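You operate a simulated robot arm through the tools that you are given. There is no shell and no other tool.

The job below is to be done with a simulated two-armed robot. You get a single attempt, and the scene is never put back.

JOB
Reset the blue trainer's counter and count it up to 4.
Fine: power on, black dial to COUNT, reset button once, then the clock button 4 times; leave the white switches.

Only the result counts: the job must be done as asked and must still hold three seconds after the hand-in. Knocking over, shifting, dropping, spilling or breaking anything else fails it.

ROBOT AND FRAMES
Two 7-joint arms with fingered hands on one trunk that stands fixed in place. Base frame: the origin is at the foot of the trunk, x ahead of it, y to its left, z up. Lengths are in mm, angles in degrees, forces in N, time in s.
The left shoulder is at [70, 139, 1133], the right one opposite. With the tool pointing down near the work surface each hand reaches from about 460 to 840 mm from the base axis, measured 20 degrees to its own side. Payload 3.9 kg a hand.
The tool frame of a hand sits at the grasp point between the pads (the TCP): z along the fingers, y along the line on which they close. The tips reach 29 mm beyond it. The gripper opens to 100 mm; its body begins 34 mm behind the TCP. The gripper is a hand of 5 fingers: y runs from the thumb to the fingers, the wrist lies at [-15, -105, -177] in the tool frame.
Orientation is told as [roll, pitch, yaw] about the base's x, y, z axes, in that order, counted from this pose: with the fingers straight down and the wrist toward the robot, the tool's x, y and z point along [0, 1, 0], [1, 0, 0] and [0, 0, -1] of the base frame.

CONTROLS
- The arms move only by the tool servo_tool. It takes "left_deltas", "right_deltas" or both (then of equal length, played together; a hand with none holds still); each is a list of rows, each a list of 6 numbers: the shift along the tool's x, y, z in units of 50 mm (1.0 is 50 mm), then the turn, a rotation vector about the tool's x, y, z in units of 8 degrees (1.0 is 8 degrees). In form: [[dx, dy, dz, wx, wy, wz], ...]. A call has 1 to 20 rows; each row shifts and turns the commanded pose from where the row before left it, along the tool's axes as they then stand. A call with a number of a shift or a turn outside -1 to 1 is refused whole. Each row takes 0.2 s and may step no farther than 50 mm and 8.6 degrees from the row before; otherwise, the whole call is refused. Where a pose cannot be reached the arm comes as near as it can. A force on the tool above 40 N (or 10 N above the force at the start of the call, whichever is more), or a blocked arm, ends the call early, and 0.2 s more pass. In this call time passes only in rows, and 0.2 s behind the last. It gives the time, the measured TCP pose, the force on the tool (base axes), the opening and the grip force at its end, in the units of the frame above (readings bear some noise), with the torque about the TCP (base axes, N m) and any sound that the robot's microphone picked up, and new pictures: "views" is both (left out), scene, wrist or none (wrist: the cameras of the hands that moved).
- Cameras (640 x 400 px; columns grow to the right, rows downward): "scene" is now at [135.1, 15.7, 1457]; the picture's right is [0.18, -0.98, 0.00], its down [-0.55, -0.10, -0.83] and it looks along [0.82, 0.15, -0.56] (base axes); focal length 325 px, centre (320, 200). "left" rides on the left gripper at [-66, -86, -121] in its tool frame; the picture's right is [-0.76, -0.31, 0.58], its down [0.59, -0.70, 0.40] and it looks along [0.28, 0.64, 0.71] (tool axes); focal length 247 px, centre (320, 200). "right" rides on the right gripper at [66, -86, -121] in its tool frame; the picture's right is [-0.76, 0.31, -0.58], its down [-0.59, -0.70, 0.40] and it looks along [-0.28, 0.64, 0.71] (tool axes); focal length 247 px, centre (320, 200). There is no depth. A picture from a camera that has moved, and an enlarged one, comes with that camera's place and axes in the base frame and with its lens.
- lift_body(by): slides the trunk up (or, below 0, down) by that many mm; the arms and the scene camera ride with it, the base frame stays. It gives what a move gives, with no picture.
- move_fingers(index, middle, ring, little, thumb_bend, thumb_turn, hand): sets how far each is bent, from 0 (flat) to 1 (curled in); at 0.3 the hand is open as for a grip, at 0.7 the pads meet at the TCP. One left out holds its place. A second passes; each finger stops where it meets its share of the squeeze, and holds until it gets a number again. It is the only way to open and close the hand. It gives what a move gives, with no picture; readings hold the bend of each and the force on index, middle, ring, little, thumb and palm. thumb_turn goes from beside the hand (0) to across from the fingers (1), as for a grip.
- turn_head(pan, tilt): turns the head with the scene camera to pan (to the left, within 86 degrees either way) and tilt (down, from -29 to 69), counted from straight ahead of the robot. It gives what a move gives, and a new picture of the scene camera.
- zoom(camera, box): a new picture of the part [left, top, right, bottom] of that camera's present view, enlarged. It takes no simulated time.
- finish_job(): hands the job in; it is judged then, once.

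Nothing tells you positions but the pictures and the camera data. Unless the task says otherwise, let go and move clear before handing in.

The tools are called after "Call:" as name(argument=value, ...) on one line, values as JSON. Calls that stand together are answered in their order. servo_tool: Moves the arms, as the interface text tells. Its arguments: {"type":"object","properties":{"left_deltas":{"type":"array"},"right_deltas":{"type":"array"},"views":{"type":"string","enum":["both","scene","wrist","none"]}},"required":[]} The other tools are called the same way: lift_body (by) moves the trunk up or down; move_fingers (index, middle, ring, little, thumb_bend, thumb_turn, hand) moves the fingers one by one; turn_head (pan, tilt) turns the head that bears the scene camera; zoom (camera, box) takes an enlarged picture of a part of a camera's view; finish_job () hands the job in.

At the start:

```text
t: 0.0
left_tool_pos: [374.2, 216.7, 1209.8]
left_tcp_rot: [-0.1, 0.0, 12.0]
left_force: [0.2, 0.5, 0.1]
left_torque: [-0.04, 0.01, -0.03]
left_gripper_width: 99.7
left_gripper_force: 0.0
left_shape: jaw
left_bend: [0.3, 0.3, 0.3, 0.3, 0.3, 0.98]
left_finger forces: [0.0, 0.0, 0.0, 0.0, 0.0, 0.0]
right_tool_pos: [561.2, -160.6, 1215.6]
right_tcp_rot: [-0.1, 0.0, 11.8]
right_force: [-0.7, -1.0, -0.2]
right_torque: [-0.01, -0.01, 0.02]
right_gripper_width: 99.8
right_gripper_force: 0.0
right_shape: jaw
right_bend: [0.3, 0.3, 0.3, 0.3, 0.3, 0.98]
right_finger forces: [0.0, 0.1, 0.0, 0.1, 0.0, 0.0]
trunk travel left (down, up): [-775.0, 65.0]
head pan, tilt (commanded): [10.3, 33.8]
```

scene: 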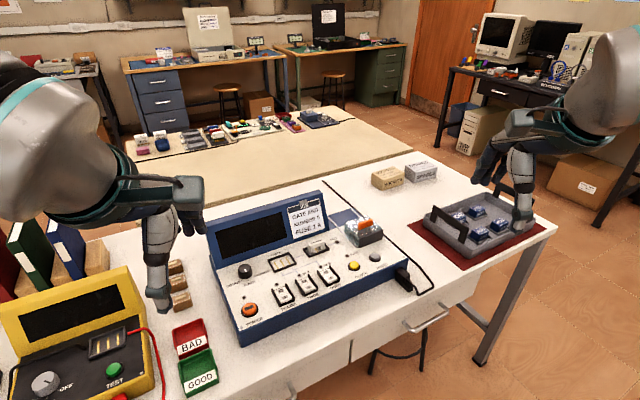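
right: 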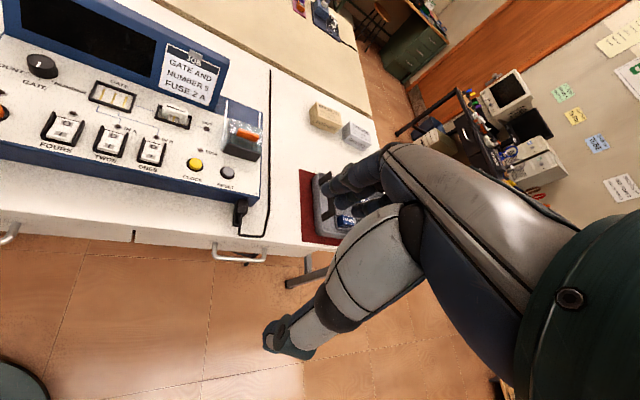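
left: 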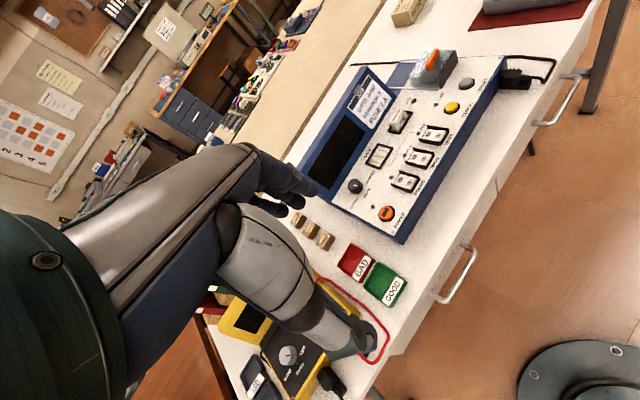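

I see the blue trainer in the middle of the bench with an orange power control at its left, a black dial, three white switches, a yellow clock button and a grey reset button. I'll zoom in to read the labels before I plan anything.

Call:
zoom(camera="scene", box=[200, 180, 420, 345])

Call:
zoom(camera="right", box=[0, 0, 300, 220])

Call:
zoom(camera="left", box=[300, 30, 560, 260])

```text
2.42 times, centred on (310, 262) of scene
camera zoom: at [135.1, 15.7, 1457.0], right [0.18, -0.98, 0.0], down [-0.55, -0.1, -0.83], along [0.82, 0.15, -0.56], focal length 789 px, centre (344, 48)
```

zoom: 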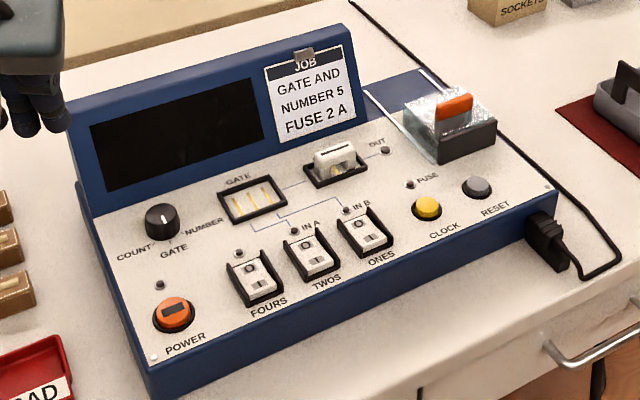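

```text
1.82 times, centred on (150, 110) of right
camera zoom: at [463.8, -115.3, 1336.6], right [0.46, -0.68, 0.58], down [-0.57, -0.72, -0.4], along [0.69, -0.15, -0.71], focal length 449 px, centre (629, 364)
```

zoom: 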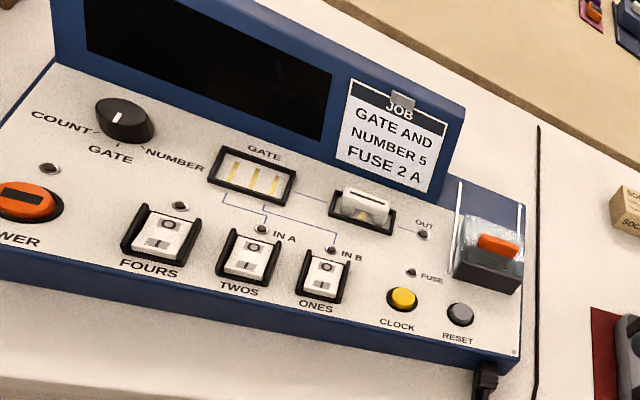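

```text
1.74 times, centred on (430, 145) of left
camera zoom: at [303.8, 136.3, 1331.0], right [-0.14, -0.8, -0.58], down [-0.81, 0.43, -0.4], along [0.57, 0.41, -0.71], focal length 430 px, centre (129, 296)
```

zoom: 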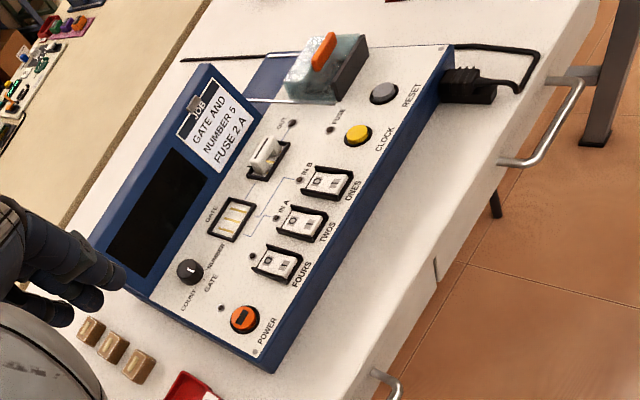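

The dial pointer and the clear box need a closer look, so I'm zooming further on those parts.

Call:
zoom(camera="right", box=[0, 30, 110, 130])

Call:
zoom(camera="right", box=[160, 80, 290, 200])

Call:
zoom(camera="scene", box=[225, 245, 305, 305])

Call:
zoom(camera="scene", box=[320, 200, 420, 290])

Call:
zoom(camera="left", box=[330, 160, 430, 240])

```text
4.00 times, centred on (55, 80) of right
camera zoom: at [463.8, -115.3, 1336.6], right [0.46, -0.68, 0.58], down [-0.57, -0.72, -0.4], along [0.69, -0.15, -0.71], focal length 988 px, centre (1380, 680)
```

zoom: 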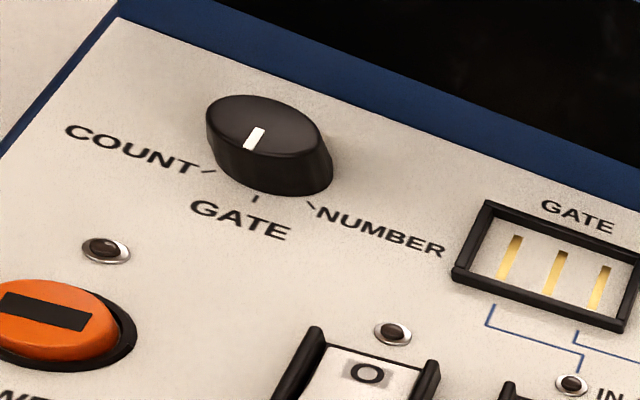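

```text
3.33 times, centred on (225, 140) of right
camera zoom: at [463.8, -115.3, 1336.6], right [0.46, -0.68, 0.58], down [-0.57, -0.72, -0.4], along [0.69, -0.15, -0.71], focal length 823 px, centre (637, 400)
```

zoom: 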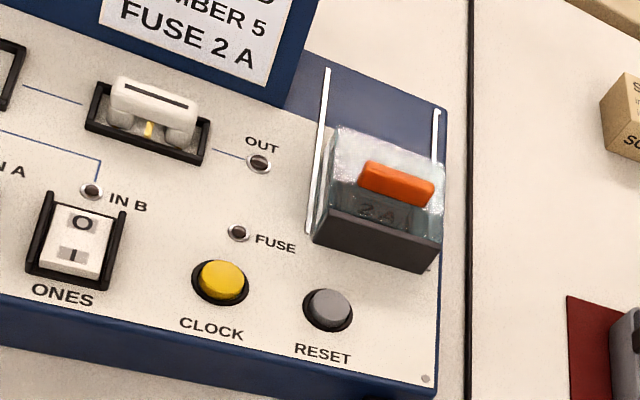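

```text
6.67 times, centred on (265, 275) of scene
camera zoom: at [135.1, 15.7, 1457.0], right [0.18, -0.98, 0.0], down [-0.55, -0.1, -0.83], along [0.82, 0.15, -0.56], focal length 2170 px, centre (687, -300)
```

zoom: 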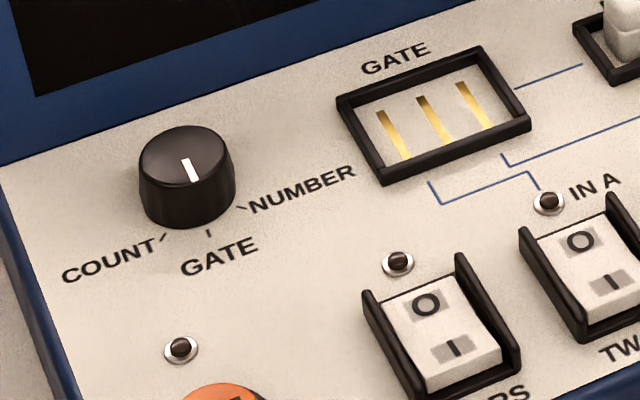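

```text
4.44 times, centred on (370, 245) of scene
camera zoom: at [135.1, 15.7, 1457.0], right [0.18, -0.98, 0.0], down [-0.55, -0.1, -0.83], along [0.82, 0.15, -0.56], focal length 1446 px, centre (98, 0)
```

zoom: 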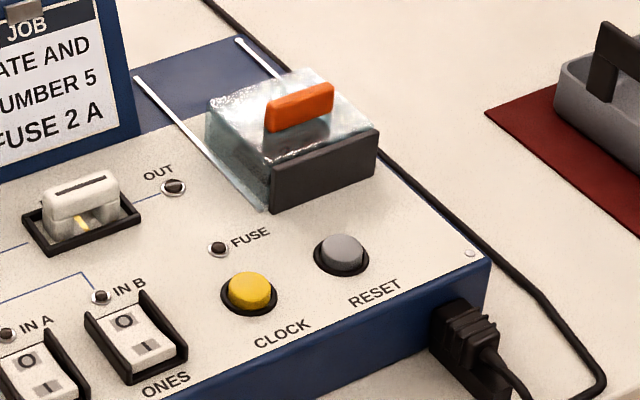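

```text
5.00 times, centred on (380, 200) of left
camera zoom: at [303.8, 136.3, 1331.0], right [-0.14, -0.8, -0.58], down [-0.81, 0.43, -0.4], along [0.57, 0.41, -0.71], focal length 1235 px, centre (20, 200)
```

zoom: 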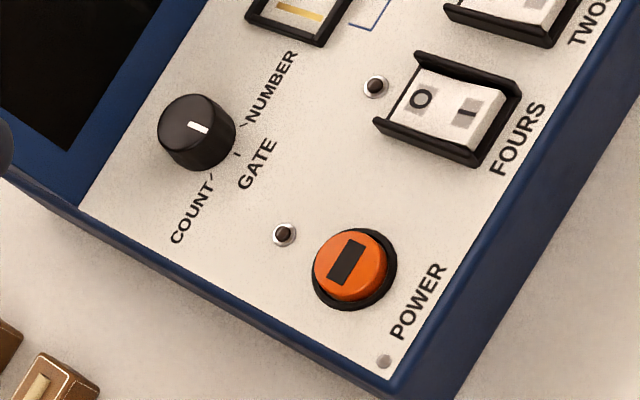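

The dial points at GATE, and COUNT is 45° clockwise from it seen from above. From triangulation I take power to be near [565, 251, 857], the dial top near [662, 298, 876], clock near [740, 36, 857] and reset near [784, -14, 853]. Next I'll put both hands in a pointing pose and check the fingertips.

Call:
move_fingers(hand="left", index=0.1, middle=1, ring=1, little=1, thumb_bend=0.6, thumb_turn=0.98)

Call:
move_fingers(hand="right", index=0.1, middle=1, ring=1, little=1, thumb_bend=0.6, thumb_turn=0.98)

```text
t: 1.0
left_tool_pos: [374.3, 217.3, 1210.6]
left_tcp_rot: [-0.1, 0.0, 11.9]
left_force: [-0.9, 0.3, -0.3]
left_torque: [0.02, 0.03, -0.02]
left_gripper_width: 90.0
left_gripper_force: 0.0
left_shape: fingers
left_bend: [0.1, 1.0, 1.0, 1.0, 0.6, 0.99]
left_finger forces: [0.0, 0.1, 0.0, 0.0, 0.1, 0.0]
right_tool_pos: [560.3, -161.3, 1215.1]
right_tcp_rot: [0.0, 0.1, 11.8]
right_force: [0.5, 0.2, -0.1]
right_torque: [0.01, 0.0, -0.06]
right_gripper_width: 99.8
right_gripper_force: 0.1
right_shape: jaw
right_bend: [0.3, 0.3, 0.3, 0.3, 0.3, 0.98]
right_finger forces: [0.0, 0.0, 0.1, 0.1, 0.0, 0.0]
trunk travel left (down, up): [-775.0, 65.0]
head pan, tilt (commanded): [10.3, 33.8]
```

```text
t: 2.0
left_tool_pos: [373.2, 217.2, 1211.2]
left_tcp_rot: [-0.1, -0.1, 11.9]
left_force: [-0.4, -0.1, -0.7]
left_torque: [-0.01, 0.0, -0.02]
left_gripper_width: 90.3
left_gripper_force: 0.1
left_shape: fingers
left_bend: [0.1, 1.0, 1.0, 1.0, 0.6, 0.99]
left_finger forces: [0.0, 0.0, 0.0, 0.0, 0.1, 0.1]
right_tool_pos: [559.8, -161.5, 1216.1]
right_tcp_rot: [0.0, 0.0, 11.8]
right_force: [-0.5, -0.1, -0.5]
right_torque: [0.01, 0.02, 0.0]
right_gripper_width: 90.0
right_gripper_force: 0.0
right_shape: fingers
right_bend: [0.1, 1.0, 1.0, 1.0, 0.6, 0.99]
right_finger forces: [0.0, 0.1, 0.0, 0.1, 0.0, 0.1]
trunk travel left (down, up): [-775.0, 65.0]
head pan, tilt (commanded): [10.3, 33.8]
```

Both hands should now be pointing. I'll look at the fingertips in every camera.

Call:
zoom(camera="scene", box=[460, 60, 640, 260])

Call:
zoom(camera="right", box=[0, 0, 640, 400])

Call:
zoom(camera="left", box=[0, 0, 640, 400])

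Call:
zoom(camera="scene", box=[0, 50, 260, 330])

```text
2.00 times, centred on (550, 160) of scene
camera zoom: at [135.1, 15.7, 1457.0], right [0.18, -0.98, 0.0], down [-0.55, -0.1, -0.83], along [0.82, 0.15, -0.56], focal length 651 px, centre (-140, 280)
```

zoom: 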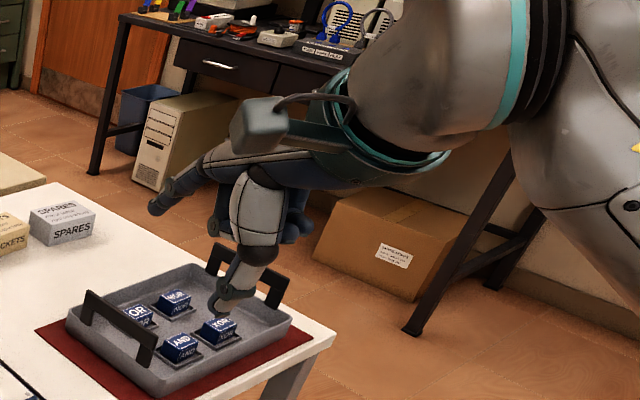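

```text
1.00 times, centred on (320, 200) of right (not enlarged: the box is as wide or as high as the picture)
camera zoom: at [463.9, -115.3, 1336.6], right [0.46, -0.68, 0.58], down [-0.57, -0.72, -0.4], along [0.69, -0.15, -0.71], focal length 247 px, centre (320, 200)
```

zoom: 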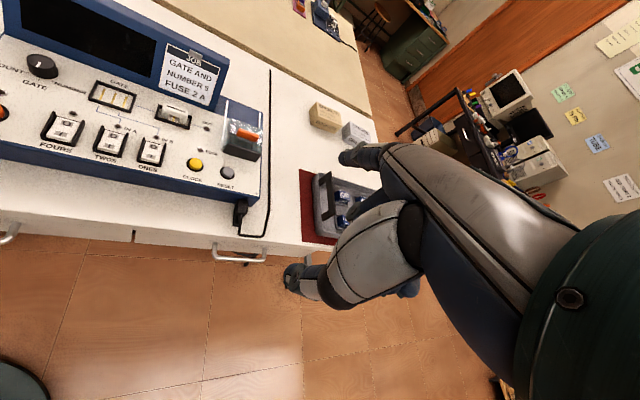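

```text
1.00 times, centred on (320, 200) of left (not enlarged: the box is as wide or as high as the picture)
camera zoom: at [303.9, 136.3, 1331.0], right [-0.14, -0.8, -0.58], down [-0.81, 0.43, -0.4], along [0.57, 0.41, -0.71], focal length 247 px, centre (320, 200)
```

zoom: 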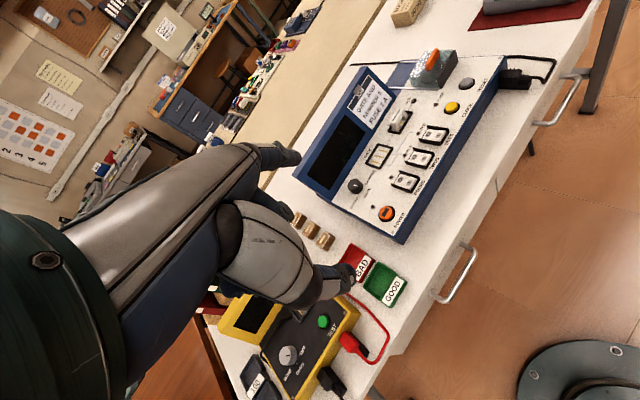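

```text
1.43 times, centred on (130, 190) of scene
camera zoom: at [135.1, 15.7, 1457.0], right [0.18, -0.98, 0.0], down [-0.55, -0.1, -0.83], along [0.82, 0.15, -0.56], focal length 465 px, centre (591, 214)
```

zoom: 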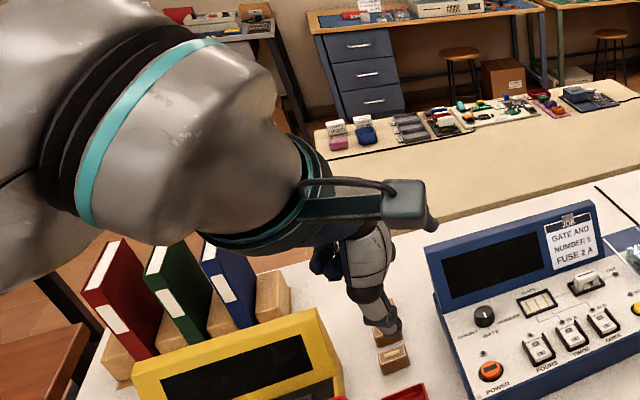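

The index at 0.1 reaches far forward while the thumb points down. I'll try a more bent index with the thumb swung aside so that the index tip is the lowest point.

Call:
move_fingers(hand="right", index=0.45, middle=1, ring=1, little=1, thumb_bend=0.0, thumb_turn=0.0)

Call:
turn_head(pan=-15, tilt=25)

Call:
zoom(camera="right", box=[240, 100, 480, 320])

Call:
zoom(camera="scene", box=[280, 80, 600, 280])

```text
t: 3.0
left_tool_pos: [375.4, 217.9, 1210.3]
left_tcp_rot: [-0.1, 0.1, 11.8]
left_force: [0.8, 0.3, 0.2]
left_torque: [-0.01, 0.02, 0.01]
left_gripper_width: 90.0
left_gripper_force: 0.0
left_shape: fingers
left_bend: [0.1, 1.0, 1.0, 1.0, 0.6, 0.99]
left_finger forces: [0.2, 0.0, 0.0, 0.0, 0.0, 0.0]
right_tool_pos: [561.2, -162.3, 1216.7]
right_tcp_rot: [0.0, -0.1, 11.8]
right_force: [1.2, 0.2, -0.1]
right_torque: [-0.02, 0.01, -0.02]
right_gripper_width: 136.9
right_gripper_force: 0.1
right_shape: fingers
right_bend: [0.45, 1.0, 1.0, 1.0, 0.0, 0.0]
right_finger forces: [0.0, 0.0, 0.1, 0.0, 0.1, 0.0]
trunk travel left (down, up): [-775.0, 65.0]
head pan, tilt (commanded): [10.3, 33.8]
```

```text
t: 3.9
left_tool_pos: [373.8, 217.5, 1210.8]
left_tcp_rot: [-0.1, 0.0, 11.9]
left_force: [-0.2, -0.6, -0.1]
left_torque: [0.0, 0.01, -0.01]
left_gripper_width: 90.0
left_gripper_force: 0.0
left_shape: fingers
left_bend: [0.1, 1.0, 1.0, 1.0, 0.6, 0.99]
left_finger forces: [0.1, 0.0, 0.0, 0.0, 0.0, 0.1]
right_tool_pos: [561.4, -160.8, 1216.7]
right_tcp_rot: [-0.1, 0.0, 11.8]
right_force: [0.2, -0.1, 0.1]
right_torque: [-0.02, 0.01, 0.0]
right_gripper_width: 136.8
right_gripper_force: 0.1
right_shape: fingers
right_bend: [0.45, 1.0, 1.0, 1.0, 0.0, 0.0]
right_finger forces: [0.1, 0.1, 0.0, 0.0, 0.1, 0.0]
trunk travel left (down, up): [-775.0, 65.0]
head pan, tilt (commanded): [-15.0, 25.0]
camera scene: at [136.8, -23.9, 1470.8], right [-0.26, -0.97, 0.0], down [-0.41, 0.11, -0.91], along [0.88, -0.23, -0.42], focal length 325 px, centre (320, 200)
```

scene: 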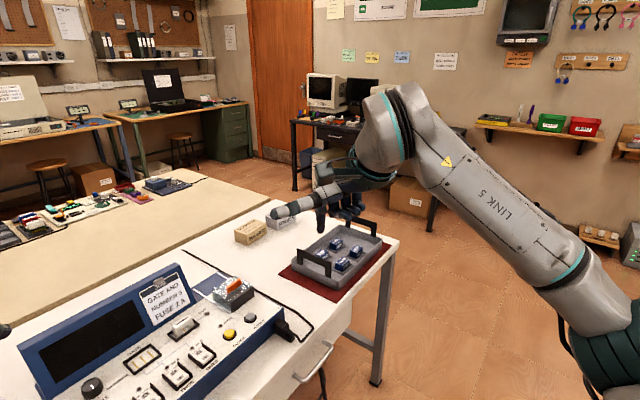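

```text
1.82 times, centred on (360, 210) of right
camera zoom: at [463.8, -115.2, 1336.6], right [0.46, -0.68, 0.58], down [-0.57, -0.72, -0.4], along [0.69, -0.15, -0.71], focal length 449 px, centre (247, 182)
```

zoom: 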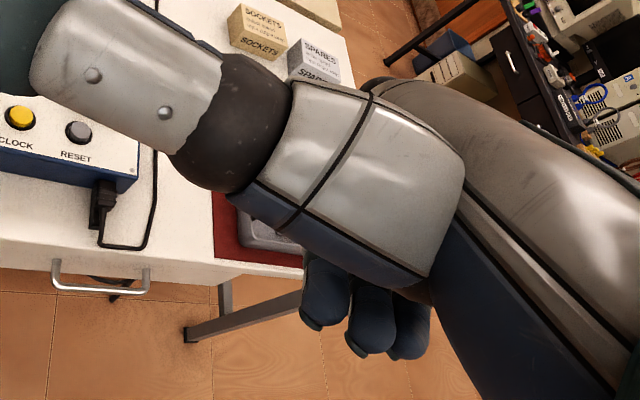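

```text
2.00 times, centred on (440, 180) of scene
camera zoom: at [136.8, -23.9, 1470.8], right [-0.26, -0.97, 0.0], down [-0.41, 0.11, -0.91], along [0.88, -0.23, -0.42], focal length 651 px, centre (80, 240)
```

zoom: 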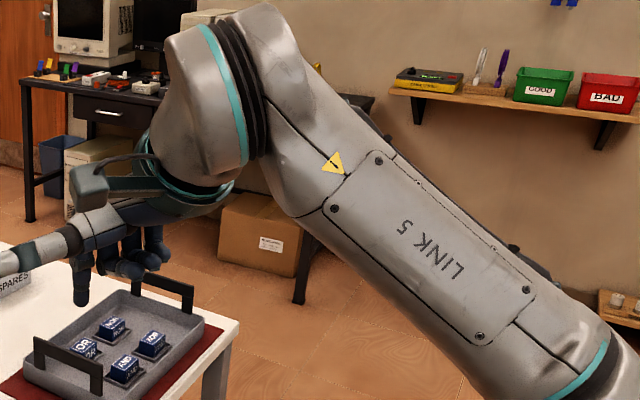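

The thumb at turn 0 sticks far out sideways and blocks the camera. I'll try it opposed but fully opened, which should pull it back toward the robot.

Call:
move_fingers(hand="right", index=0.45, thumb_bend=0.0, thumb_turn=1.0)

Call:
zoom(camera="right", box=[0, 0, 640, 400])

Call:
zoom(camera="scene", box=[260, 140, 420, 240])

```text
t: 4.9
left_tool_pos: [374.3, 218.0, 1211.6]
left_tcp_rot: [-0.1, 0.0, 11.9]
left_force: [-0.6, -0.6, 0.5]
left_torque: [0.0, -0.02, 0.05]
left_gripper_width: 90.2
left_gripper_force: 0.1
left_shape: fingers
left_bend: [0.1, 1.0, 1.0, 1.0, 0.6, 0.99]
left_finger forces: [0.0, 0.0, 0.0, 0.0, 0.0, 0.0]
right_tool_pos: [561.8, -160.8, 1215.6]
right_tcp_rot: [-0.1, 0.0, 11.9]
right_force: [-0.5, -0.4, 0.3]
right_torque: [-0.02, 0.01, 0.02]
right_gripper_width: 90.7
right_gripper_force: 0.0
right_shape: fingers
right_bend: [0.45, 1.0, 1.0, 1.0, 0.0, 0.95]
right_finger forces: [0.0, 0.1, 0.0, 0.0, 0.0, 0.1]
trunk travel left (down, up): [-775.0, 65.0]
head pan, tilt (commanded): [-15.0, 25.0]
```

```text
1.00 times, centred on (320, 200) of right (not enlarged: the box is as wide or as high as the picture)
camera zoom: at [463.8, -115.3, 1336.6], right [0.46, -0.68, 0.58], down [-0.57, -0.72, -0.4], along [0.69, -0.15, -0.71], focal length 247 px, centre (320, 200)
```

zoom: 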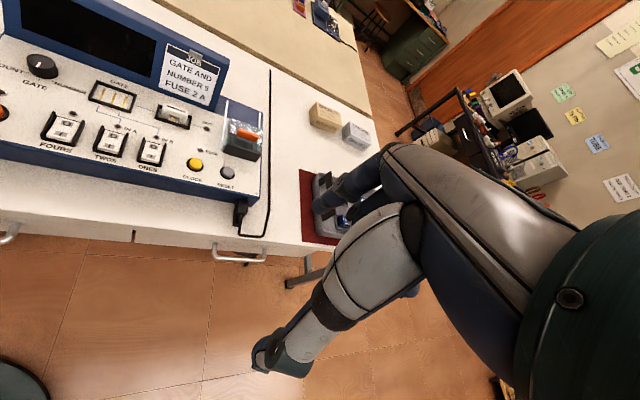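

```text
4.00 times, centred on (340, 190) of scene
camera zoom: at [136.8, -24.1, 1470.8], right [-0.26, -0.97, 0.0], down [-0.41, 0.11, -0.91], along [0.88, -0.23, -0.42], focal length 1302 px, centre (240, 240)
```

zoom: 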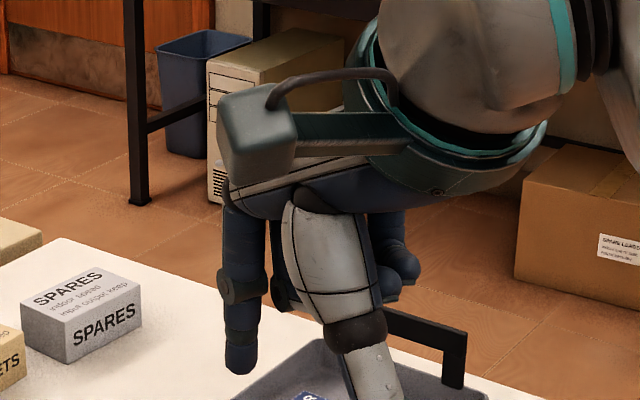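

The thumb still hangs about as low as the index tip. I'll try curling it fully across the closed fingers.

Call:
move_fingers(hand="right", index=0.3, thumb_bend=1.0, thumb_turn=1.0)

Call:
zoom(camera="right", box=[220, 100, 460, 320])

Call:
zoom(camera="scene", box=[260, 150, 420, 250])

```text
t: 5.9
left_tool_pos: [372.5, 217.9, 1211.5]
left_tcp_rot: [-0.1, 0.0, 11.9]
left_force: [0.1, 0.3, -0.2]
left_torque: [0.0, 0.02, 0.0]
left_gripper_width: 90.1
left_gripper_force: 0.1
left_shape: fingers
left_bend: [0.1, 1.0, 1.0, 1.0, 0.6, 0.99]
left_finger forces: [0.0, 0.0, 0.0, 0.0, 0.0, 0.1]
right_tool_pos: [560.8, -161.0, 1215.7]
right_tcp_rot: [0.0, 0.1, 11.8]
right_force: [-0.3, -0.4, 0.7]
right_torque: [-0.01, -0.01, 0.02]
right_gripper_width: 25.9
right_gripper_force: 0.1
right_shape: fingers
right_bend: [0.3, 1.0, 1.0, 1.0, 0.99, 1.0]
right_finger forces: [0.0, 0.0, 0.0, 0.0, 0.0, 0.0]
trunk travel left (down, up): [-775.0, 65.0]
head pan, tilt (commanded): [-15.0, 25.0]
```

```text
1.82 times, centred on (340, 210) of right
camera zoom: at [463.8, -115.3, 1336.6], right [0.46, -0.68, 0.58], down [-0.57, -0.72, -0.4], along [0.69, -0.15, -0.71], focal length 449 px, centre (284, 182)
```

zoom: 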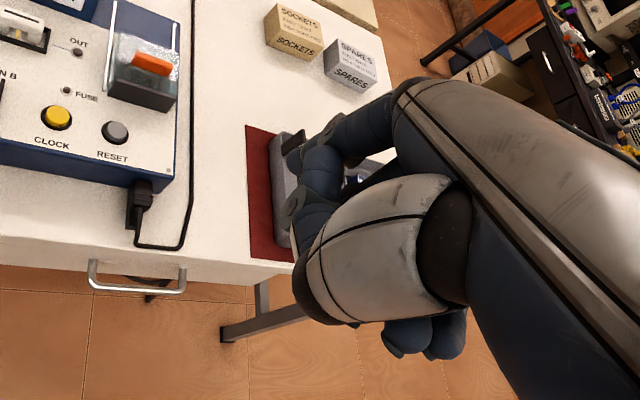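

```text
4.00 times, centred on (340, 200) of scene
camera zoom: at [136.8, -24.0, 1470.8], right [-0.26, -0.97, 0.0], down [-0.41, 0.11, -0.91], along [0.88, -0.23, -0.42], focal length 1302 px, centre (240, 200)
```

zoom: 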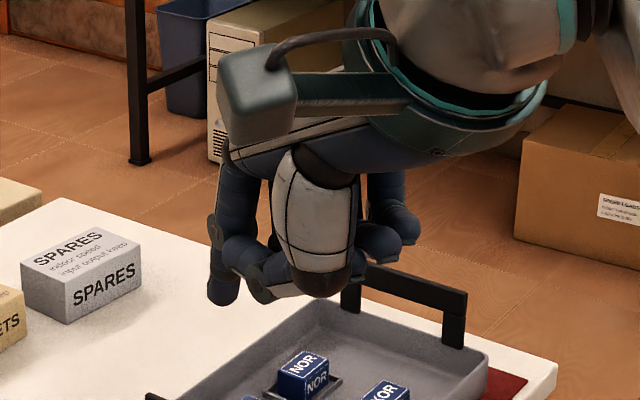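

With the thumb curled, the index is free and nearly the lowest part. I'll straighten the index somewhat and tilt the hand 40° so the index clearly leads downward.

Call:
move_fingers(hand="right", index=0.15)

Call:
servo_tool(right_deltas=[[0, 0, 0, 1, 0, 0], [0, 0, 0, 1, 0, 0], [0, 0, 0, 1, 0, 0], [0, 0, 0, 1, 0, 0], [0, 0, 0, 1, 0, 0]], views="both")

```text
t: 6.9
left_tool_pos: [373.4, 217.0, 1210.5]
left_tcp_rot: [-0.2, 0.1, 12.0]
left_force: [-0.5, 0.1, -0.4]
left_torque: [0.0, 0.0, 0.03]
left_gripper_width: 90.1
left_gripper_force: 0.0
left_shape: fingers
left_bend: [0.1, 1.0, 1.0, 1.0, 0.6, 0.99]
left_finger forces: [0.0, 0.0, 0.1, 0.0, 0.1, 0.0]
right_tool_pos: [561.5, -161.5, 1215.3]
right_tcp_rot: [0.0, -0.1, 11.8]
right_force: [-0.6, 0.1, 0.5]
right_torque: [0.01, 0.02, -0.03]
right_gripper_width: 35.1
right_gripper_force: 0.0
right_shape: fingers
right_bend: [0.15, 1.0, 1.0, 1.0, 1.0, 1.0]
right_finger forces: [0.0, 0.1, 0.1, 0.0, 0.0, 0.0]
trunk travel left (down, up): [-775.0, 65.0]
head pan, tilt (commanded): [-15.0, 25.0]
```

```text
t: 8.1
left_tool_pos: [374.3, 218.3, 1210.4]
left_tcp_rot: [-0.1, 0.1, 11.8]
left_force: [-0.1, 0.3, 0.2]
left_torque: [0.02, 0.01, 0.04]
left_gripper_width: 90.0
left_gripper_force: 0.0
left_shape: fingers
left_bend: [0.1, 1.0, 1.0, 1.0, 0.6, 0.99]
left_finger forces: [0.0, 0.0, 0.0, 0.0, 0.0, 0.0]
right_tool_pos: [562.4, -160.3, 1216.4]
right_tcp_rot: [-0.1, 40.1, 11.8]
right_force: [0.6, 0.8, 0.3]
right_torque: [-0.01, 0.01, 0.03]
right_gripper_width: 35.4
right_gripper_force: 0.1
right_shape: fingers
right_bend: [0.15, 1.0, 1.0, 1.0, 1.0, 1.0]
right_finger forces: [0.0, 0.0, 0.0, 0.1, 0.0, 0.1]
trunk travel left (down, up): [-775.0, 65.0]
head pan, tilt (commanded): [-15.0, 25.0]
camera scene: at [137.4, -22.5, 1470.8], right [-0.26, -0.97, 0.0], down [-0.41, 0.11, -0.91], along [0.88, -0.23, -0.42], focal length 325 px, centre (320, 200)
camera right: at [560.5, -94.2, 1364.2], right [0.75, -0.62, 0.24], down [-0.66, -0.74, 0.15], along [0.09, -0.27, -0.96], focal length 247 px, centre (320, 200)
```

scene: 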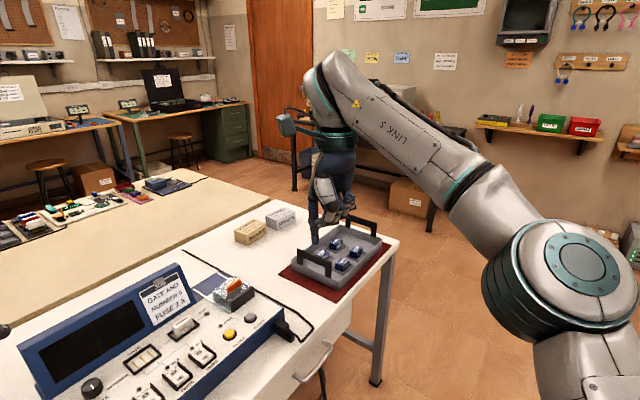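
right: 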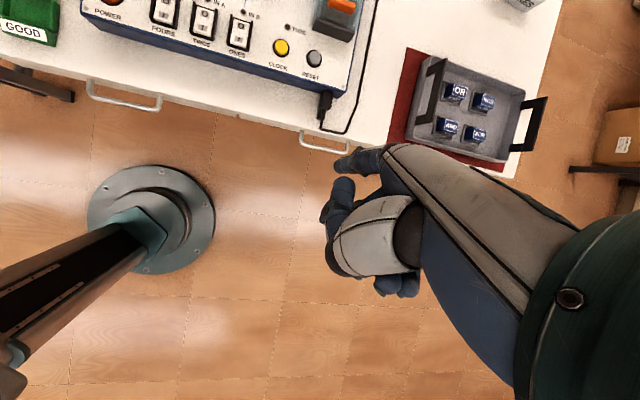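

Now the index points down and leads. I'll zoom to locate its tip exactly in both cameras.

Call:
zoom(camera="right", box=[300, 130, 420, 210])

Call:
zoom(camera="scene", box=[270, 170, 390, 250])

Call:
zoom(camera="right", box=[70, 0, 390, 120])

```text
5.00 times, centred on (360, 170) of right
camera zoom: at [560.5, -94.2, 1364.2], right [0.75, -0.62, 0.24], down [-0.66, -0.74, 0.15], along [0.09, -0.27, -0.96], focal length 1235 px, centre (120, 350)
```

zoom: 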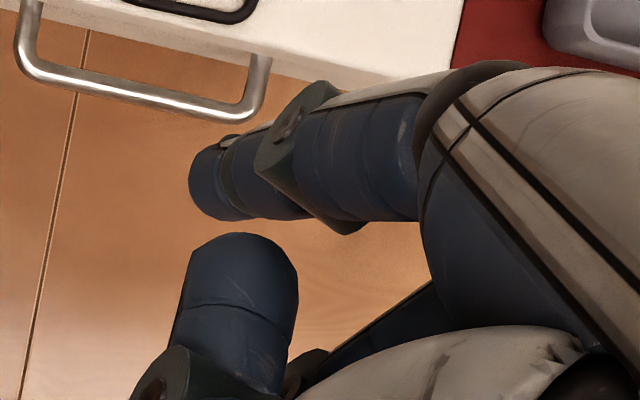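

```text
5.00 times, centred on (330, 210) of scene
camera zoom: at [137.4, -22.5, 1470.8], right [-0.26, -0.97, 0.0], down [-0.41, 0.11, -0.91], along [0.88, -0.23, -0.42], focal length 1627 px, centre (270, 150)
```

zoom: 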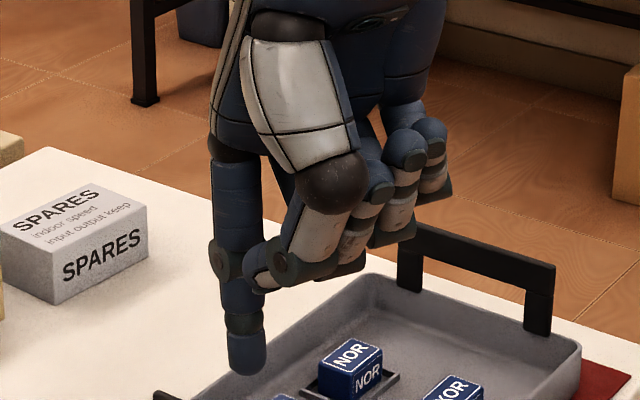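

```text
2.00 times, centred on (230, 60) of right
camera zoom: at [560.5, -94.2, 1364.2], right [0.75, -0.62, 0.24], down [-0.66, -0.74, 0.15], along [0.09, -0.27, -0.96], focal length 494 px, centre (500, 480)
```

zoom: 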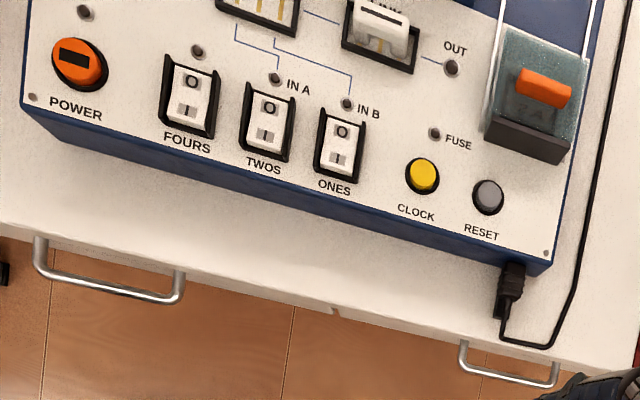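

The index tip sits at roughly [7, 85, 15] in the tool frame for this bend. I'll use the left hand for the power button, so it gets the same pointing shape, a 40° tilt and a move to above the button.

Call:
move_fingers(hand="left", index=0.15, thumb_bend=1.0, thumb_turn=1.0)

Call:
turn_head(pan=15, tilt=38)

Call:
servo_tool(left_deltas=[[0, 0, 0, 1, 0, 0], [0, 0, 0, 1, 0, 0], [0, 0, 0, 1, 0, 0], [0, 0, 0, 1, 0, 0], [0, 0, 0, 1, 0, 0], [0.02, 0.7, -0.59, 0, 0, 0], [0.02, 0.7, -0.59, 0, 0, 0], [0.02, 0.7, -0.59, 0, 0, 0], [0, 0.579, 0.689, 0, 0, 0], [0, 0.579, 0.689, 0, 0, 0], [0, 0.579, 0.689, 0, 0, 0], [0, 0.579, 0.689, 0, 0, 0]], views="both")

```text
t: 9.1
left_tool_pos: [374.1, 217.0, 1211.5]
left_tcp_rot: [-0.1, 0.1, 11.9]
left_force: [0.2, -1.1, 0.0]
left_torque: [0.02, 0.01, -0.04]
left_gripper_width: 35.6
left_gripper_force: 0.1
left_shape: fingers
left_bend: [0.15, 1.0, 1.0, 1.0, 1.0, 1.0]
left_finger forces: [0.0, 0.1, 0.1, 0.1, 0.0, 0.0]
right_tool_pos: [562.4, -160.9, 1216.8]
right_tcp_rot: [0.0, 39.9, 11.8]
right_force: [-0.1, -0.4, 0.3]
right_torque: [0.01, 0.0, 0.02]
right_gripper_width: 35.4
right_gripper_force: 0.0
right_shape: fingers
right_bend: [0.15, 1.0, 1.0, 1.0, 1.0, 1.0]
right_finger forces: [0.1, 0.1, 0.0, 0.0, 0.1, 0.0]
trunk travel left (down, up): [-775.0, 65.0]
head pan, tilt (commanded): [-15.0, 25.0]
```

```text
t: 10.0
left_tool_pos: [373.9, 217.6, 1211.1]
left_tcp_rot: [0.0, 0.0, 11.9]
left_force: [0.6, 0.2, -0.3]
left_torque: [0.03, 0.02, -0.03]
left_gripper_width: 35.4
left_gripper_force: 0.1
left_shape: fingers
left_bend: [0.15, 1.0, 1.0, 1.0, 1.0, 1.0]
left_finger forces: [0.0, 0.0, 0.0, 0.0, 0.0, 0.1]
right_tool_pos: [562.3, -161.7, 1215.6]
right_tcp_rot: [0.0, 40.0, 11.8]
right_force: [-0.3, -0.6, -0.5]
right_torque: [-0.02, -0.03, 0.0]
right_gripper_width: 35.6
right_gripper_force: 0.0
right_shape: fingers
right_bend: [0.15, 1.0, 1.0, 1.0, 1.0, 1.0]
right_finger forces: [0.0, 0.1, 0.0, 0.0, 0.0, 0.1]
trunk travel left (down, up): [-775.0, 65.0]
head pan, tilt (commanded): [15.0, 38.0]
camera scene: at [131.2, 22.0, 1450.5], right [0.26, -0.97, 0.0], down [-0.59, -0.16, -0.79], along [0.76, 0.2, -0.62], focal length 325 px, centre (320, 200)
```

scene: 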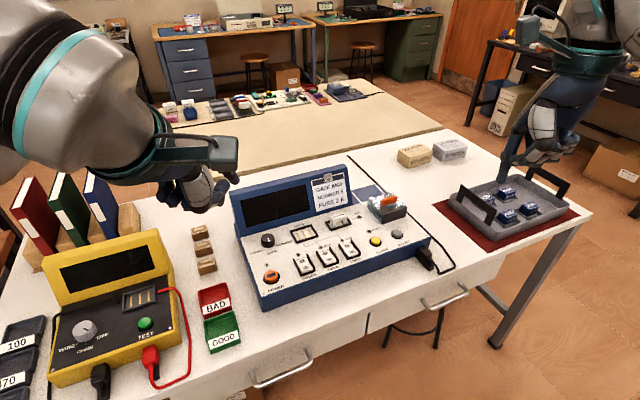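

```text
t: 12.6
left_tool_pos: [399.0, 224.5, 1031.0]
left_tcp_rot: [-0.2, 32.0, 11.7]
left_force: [0.1, 0.9, 0.2]
left_torque: [0.02, -0.01, 0.03]
left_gripper_width: 35.6
left_gripper_force: 0.1
left_shape: fingers
left_bend: [0.15, 1.0, 1.0, 1.0, 1.0, 1.0]
left_finger forces: [0.0, 0.0, 0.0, 0.0, 0.0, 0.0]
left hand out of reach, approached as far as the arm can: row 5, 6, 7, 8
right_tool_pos: [561.7, -160.5, 1215.7]
right_tcp_rot: [0.0, 40.0, 11.9]
right_force: [0.1, -0.1, -0.3]
right_torque: [0.0, 0.01, 0.01]
right_gripper_width: 35.5
right_gripper_force: 0.1
right_shape: fingers
right_bend: [0.15, 1.0, 1.0, 1.0, 1.0, 1.0]
right_finger forces: [0.0, 0.1, 0.0, 0.1, 0.0, 0.1]
trunk travel left (down, up): [-775.0, 65.0]
head pan, tilt (commanded): [15.0, 38.0]
camera scene: at [132.2, 22.8, 1450.4], right [0.26, -0.97, 0.0], down [-0.6, -0.16, -0.79], along [0.76, 0.2, -0.62], focal length 325 px, centre (320, 200)
camera left: at [404.7, 158.6, 1177.2], right [-0.4, -0.86, -0.32], down [-0.91, 0.41, 0.03], along [0.1, 0.31, -0.95], focal length 247 px, centre (320, 200)
```

scene: 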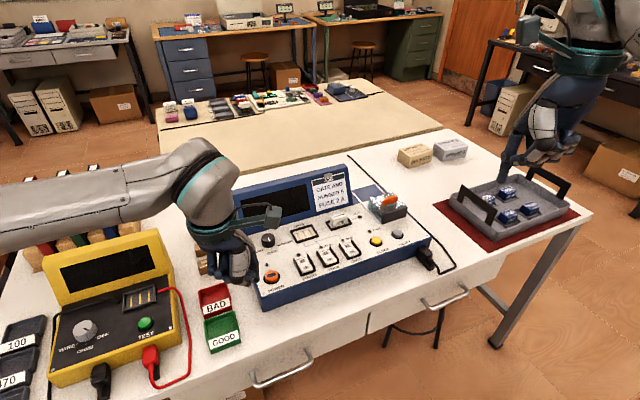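
left: 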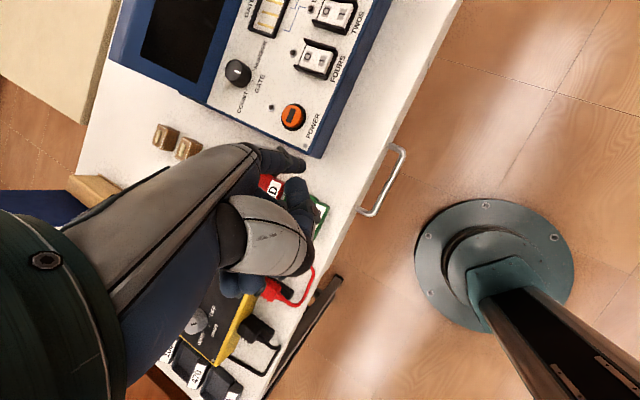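

The left arm stopped short of part of the tilt, at 32°, and hovers near the bench front. I'll go on forward to above the power button and then finish the tilt.

Call:
servo_tool(left_deltas=[[0.01, 0.789, -0.139, 0, 0, 0], [0.01, 0.789, -0.139, 0, 0, 0], [0.01, 0.789, -0.139, 0, 0, 0], [0, 0, 0, 1, 0, 0]], views="both")

```text
t: 13.6
left_tool_pos: [508.6, 246.8, 985.3]
left_tcp_rot: [0.0, 40.1, 11.8]
left_force: [0.3, -0.4, -0.2]
left_torque: [0.03, 0.02, 0.01]
left_gripper_width: 35.4
left_gripper_force: 0.0
left_shape: fingers
left_bend: [0.15, 1.0, 1.0, 1.0, 1.0, 1.0]
left_finger forces: [0.0, 0.0, 0.1, 0.0, 0.1, 0.0]
right_tool_pos: [561.4, -160.9, 1214.8]
right_tcp_rot: [0.0, 40.0, 11.8]
right_force: [-0.6, -0.3, -0.1]
right_torque: [0.0, 0.02, -0.02]
right_gripper_width: 35.7
right_gripper_force: 0.1
right_shape: fingers
right_bend: [0.15, 1.0, 1.0, 1.0, 1.0, 1.0]
right_finger forces: [0.0, 0.0, 0.1, 0.0, 0.0, 0.0]
trunk travel left (down, up): [-775.0, 65.0]
head pan, tilt (commanded): [15.0, 38.0]
camera scene: at [132.4, 21.7, 1450.4], right [0.26, -0.97, 0.0], down [-0.6, -0.16, -0.79], along [0.76, 0.2, -0.62], focal length 325 px, centre (320, 200)
camera left: at [533.9, 185.8, 1132.1], right [-0.44, -0.87, -0.24], down [-0.9, 0.41, 0.15], along [-0.03, 0.28, -0.96], focal length 247 px, centre (320, 200)
```

scene: 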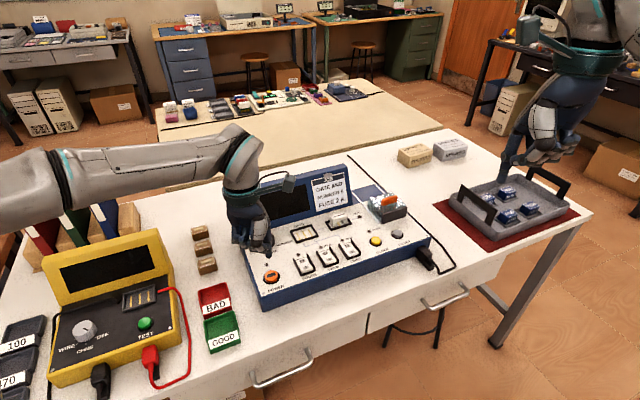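
left: 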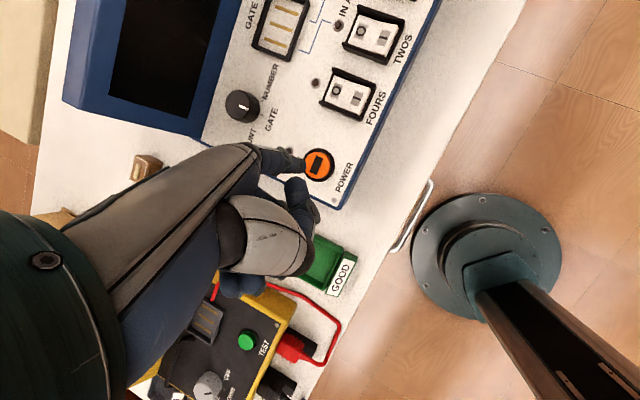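

The left index hovers just beside the power button. I'll zoom in to line it up.

Call:
zoom(camera="left", box=[240, 110, 360, 210])

Call:
zoom(camera="scene", box=[220, 200, 320, 300])

```text
4.00 times, centred on (300, 160) of left
camera zoom: at [533.9, 185.8, 1132.1], right [-0.44, -0.87, -0.24], down [-0.9, 0.41, 0.15], along [-0.03, 0.28, -0.96], focal length 988 px, centre (400, 360)
```

zoom: 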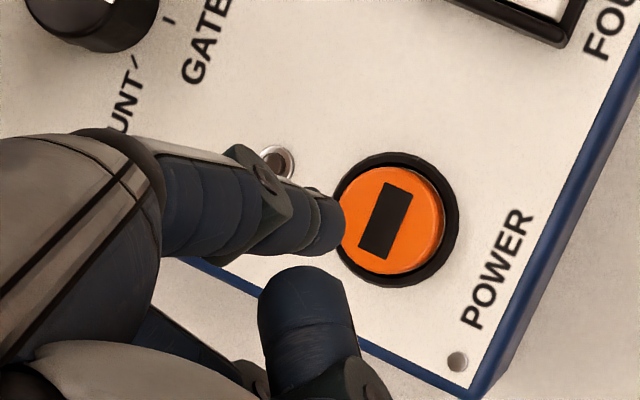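

```text
4.00 times, centred on (270, 250) of scene
camera zoom: at [132.4, 21.7, 1450.4], right [0.26, -0.97, 0.0], down [-0.6, -0.16, -0.79], along [0.76, 0.2, -0.62], focal length 1302 px, centre (520, 0)
```

zoom: 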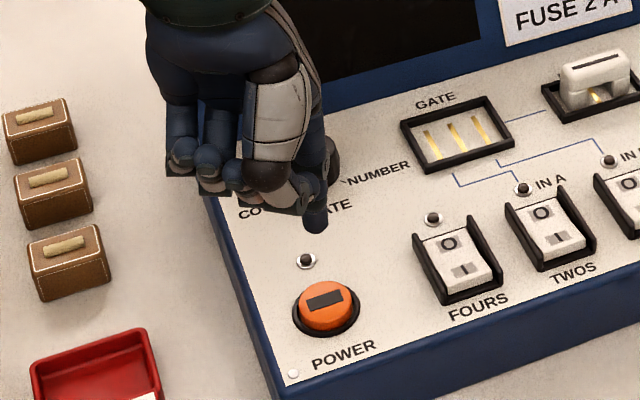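

The index tip is at about [563, 250, 921], right above the power button at [563.6, 250.6, 857.5]. I'll go down 50 mm and check the gap.

Call:
servo_tool(left_deltas=[[0, 0.322, 0.382, 0, 0, 0], [0, 0.322, 0.382, 0, 0, 0]], views="both")

Call:
zoom(camera="left", box=[240, 110, 360, 210])

Call:
zoom(camera="scene", box=[220, 200, 320, 300])

```text
t: 14.2
left_tool_pos: [508.2, 248.7, 934.6]
left_tcp_rot: [-0.1, 40.0, 11.8]
left_force: [0.4, 0.4, -0.3]
left_torque: [0.01, 0.0, 0.03]
left_gripper_width: 35.6
left_gripper_force: 0.0
left_shape: fingers
left_bend: [0.15, 1.0, 1.0, 1.0, 1.0, 1.0]
left_finger forces: [0.0, 0.0, 0.1, 0.1, 0.0, 0.0]
right_tool_pos: [562.0, -161.9, 1215.8]
right_tcp_rot: [0.1, 40.1, 11.9]
right_force: [-0.5, -0.7, 0.1]
right_torque: [0.01, 0.01, 0.0]
right_gripper_width: 35.6
right_gripper_force: 0.0
right_shape: fingers
right_bend: [0.15, 1.0, 1.0, 1.0, 1.0, 1.0]
right_finger forces: [0.0, 0.0, 0.0, 0.0, 0.0, 0.1]
trunk travel left (down, up): [-775.0, 65.0]
head pan, tilt (commanded): [15.0, 38.0]
camera scene: at [131.9, 22.4, 1450.5], right [0.26, -0.97, 0.0], down [-0.6, -0.16, -0.79], along [0.76, 0.2, -0.62], focal length 325 px, centre (320, 200)
camera left: at [534.0, 187.9, 1082.2], right [-0.44, -0.87, -0.24], down [-0.9, 0.41, 0.15], along [-0.03, 0.28, -0.96], focal length 247 px, centre (320, 200)
```

scene: 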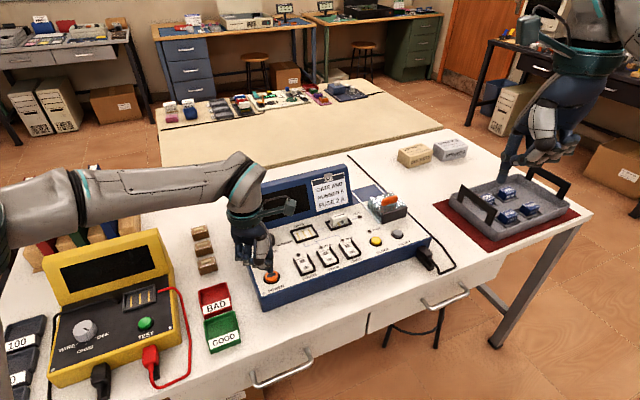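
left: 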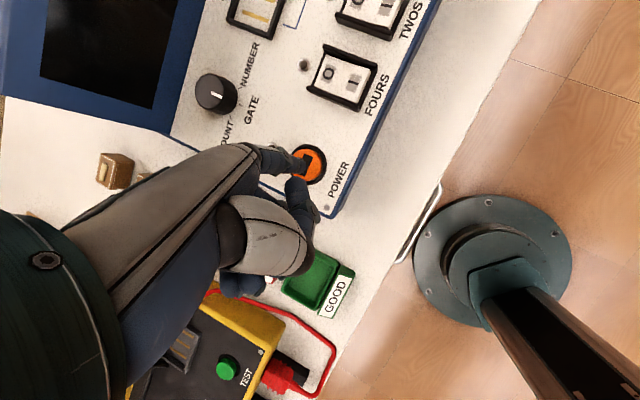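

```text
4.00 times, centred on (300, 160) of left
camera zoom: at [534.0, 187.9, 1082.2], right [-0.44, -0.87, -0.24], down [-0.9, 0.41, 0.15], along [-0.03, 0.28, -0.96], focal length 988 px, centre (400, 360)
```

zoom: 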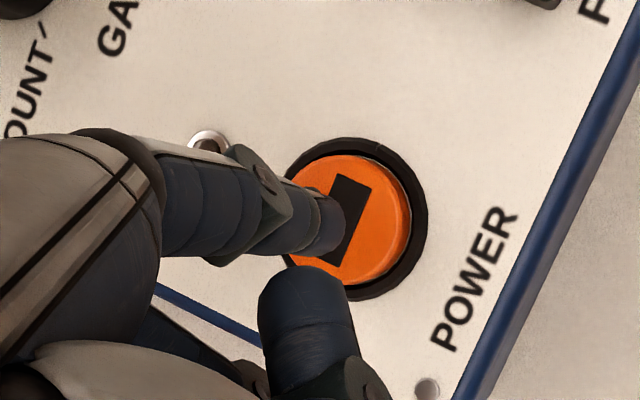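

```text
4.00 times, centred on (270, 250) of scene
camera zoom: at [131.9, 22.4, 1450.5], right [0.26, -0.97, 0.0], down [-0.6, -0.16, -0.79], along [0.76, 0.2, -0.62], focal length 1302 px, centre (520, 0)
```

zoom: 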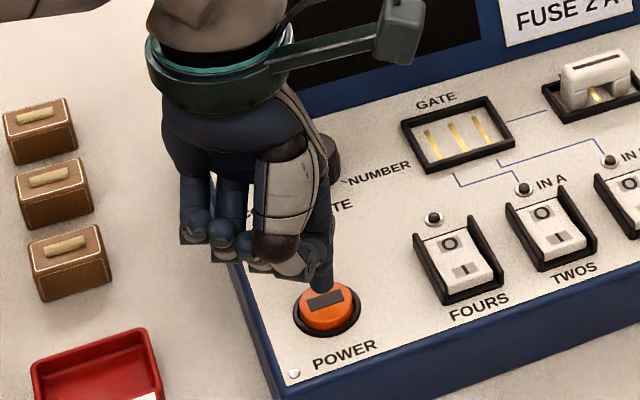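

The tip is about 12 mm above the power button and centred on it. I'll creep down in small steps and watch the force and sounds.

Call:
servo_tool(left_deltas=[[0, 0.032, 0.038, 0, 0, 0], [0, 0.032, 0.038, 0, 0, 0], [0, 0.032, 0.038, 0, 0, 0], [0, 0.032, 0.038, 0, 0, 0]], views="none")

Call:
zoom(camera="scene", box=[240, 230, 310, 300])

```text
t: 15.2
left_tool_pos: [506.4, 247.9, 926.8]
left_tcp_rot: [-0.1, 40.0, 11.8]
left_force: [-0.4, 0.1, 0.7]
left_torque: [-0.02, 0.03, 0.02]
left_gripper_width: 35.4
left_gripper_force: 0.0
left_shape: fingers
left_bend: [0.15, 1.0, 1.0, 1.0, 1.0, 1.0]
left_finger forces: [0.1, 0.0, 0.0, 0.0, 0.0, 0.0]
right_tool_pos: [560.9, -161.9, 1216.1]
right_tcp_rot: [0.0, 40.1, 11.8]
right_force: [0.5, 0.4, 0.1]
right_torque: [0.03, 0.02, 0.01]
right_gripper_width: 35.6
right_gripper_force: 0.0
right_shape: fingers
right_bend: [0.15, 1.0, 1.0, 1.0, 1.0, 1.0]
right_finger forces: [0.0, 0.1, 0.0, 0.0, 0.1, 0.1]
trunk travel left (down, up): [-775.0, 65.0]
head pan, tilt (commanded): [15.0, 38.0]
```

```text
5.71 times, centred on (275, 265) of scene
camera zoom: at [131.4, 22.2, 1450.5], right [0.26, -0.97, 0.0], down [-0.59, -0.16, -0.79], along [0.76, 0.2, -0.62], focal length 1860 px, centre (577, -171)
```

zoom: 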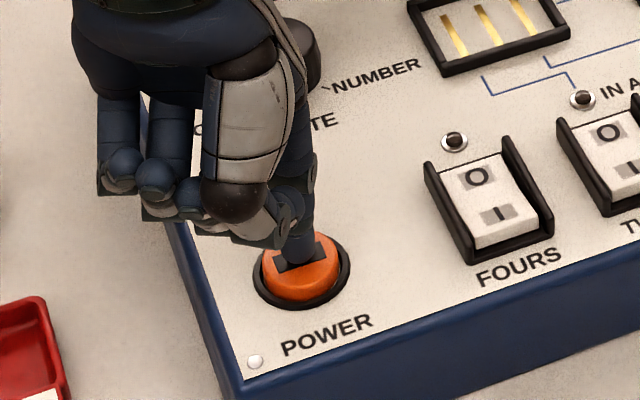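

The tip is now about 5 mm above the button by my estimate. I'll keep creeping down.

Call:
servo_tool(left_deltas=[[0, 0.032, 0.038, 0, 0, 0], [0, 0.032, 0.038, 0, 0, 0], [0, 0.032, 0.038, 0, 0, 0]], views="none")

Call:
zoom(camera="scene", box=[240, 230, 310, 300])

```text
t: 16.0
left_tool_pos: [507.0, 247.3, 920.4]
left_tcp_rot: [-0.1, 39.9, 11.9]
left_force: [-1.0, 0.7, 3.6]
left_torque: [0.05, -0.21, 0.04]
left_gripper_width: 35.2
left_gripper_force: 1.6
left_shape: fingers
left_bend: [0.15, 1.0, 1.0, 1.0, 1.0, 1.0]
left_finger forces: [3.7, 0.1, 0.1, 0.1, 0.0, 0.0]
right_tool_pos: [562.2, -162.3, 1216.5]
right_tcp_rot: [0.1, 40.1, 11.8]
right_force: [0.0, 0.6, -1.0]
right_torque: [0.03, 0.01, 0.0]
right_gripper_width: 35.4
right_gripper_force: 0.0
right_shape: fingers
right_bend: [0.15, 1.0, 1.0, 1.0, 1.0, 1.0]
right_finger forces: [0.1, 0.1, 0.0, 0.0, 0.1, 0.0]
trunk travel left (down, up): [-775.0, 65.0]
head pan, tilt (commanded): [15.0, 38.0]
heard: click
```

```text
5.71 times, centred on (275, 265) of scene
camera zoom: at [130.6, 22.0, 1450.6], right [0.26, -0.97, 0.0], down [-0.59, -0.16, -0.79], along [0.76, 0.2, -0.62], focal length 1860 px, centre (577, -171)
```

zoom: 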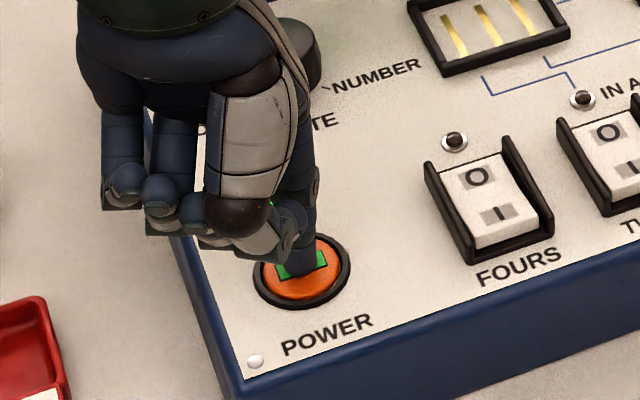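

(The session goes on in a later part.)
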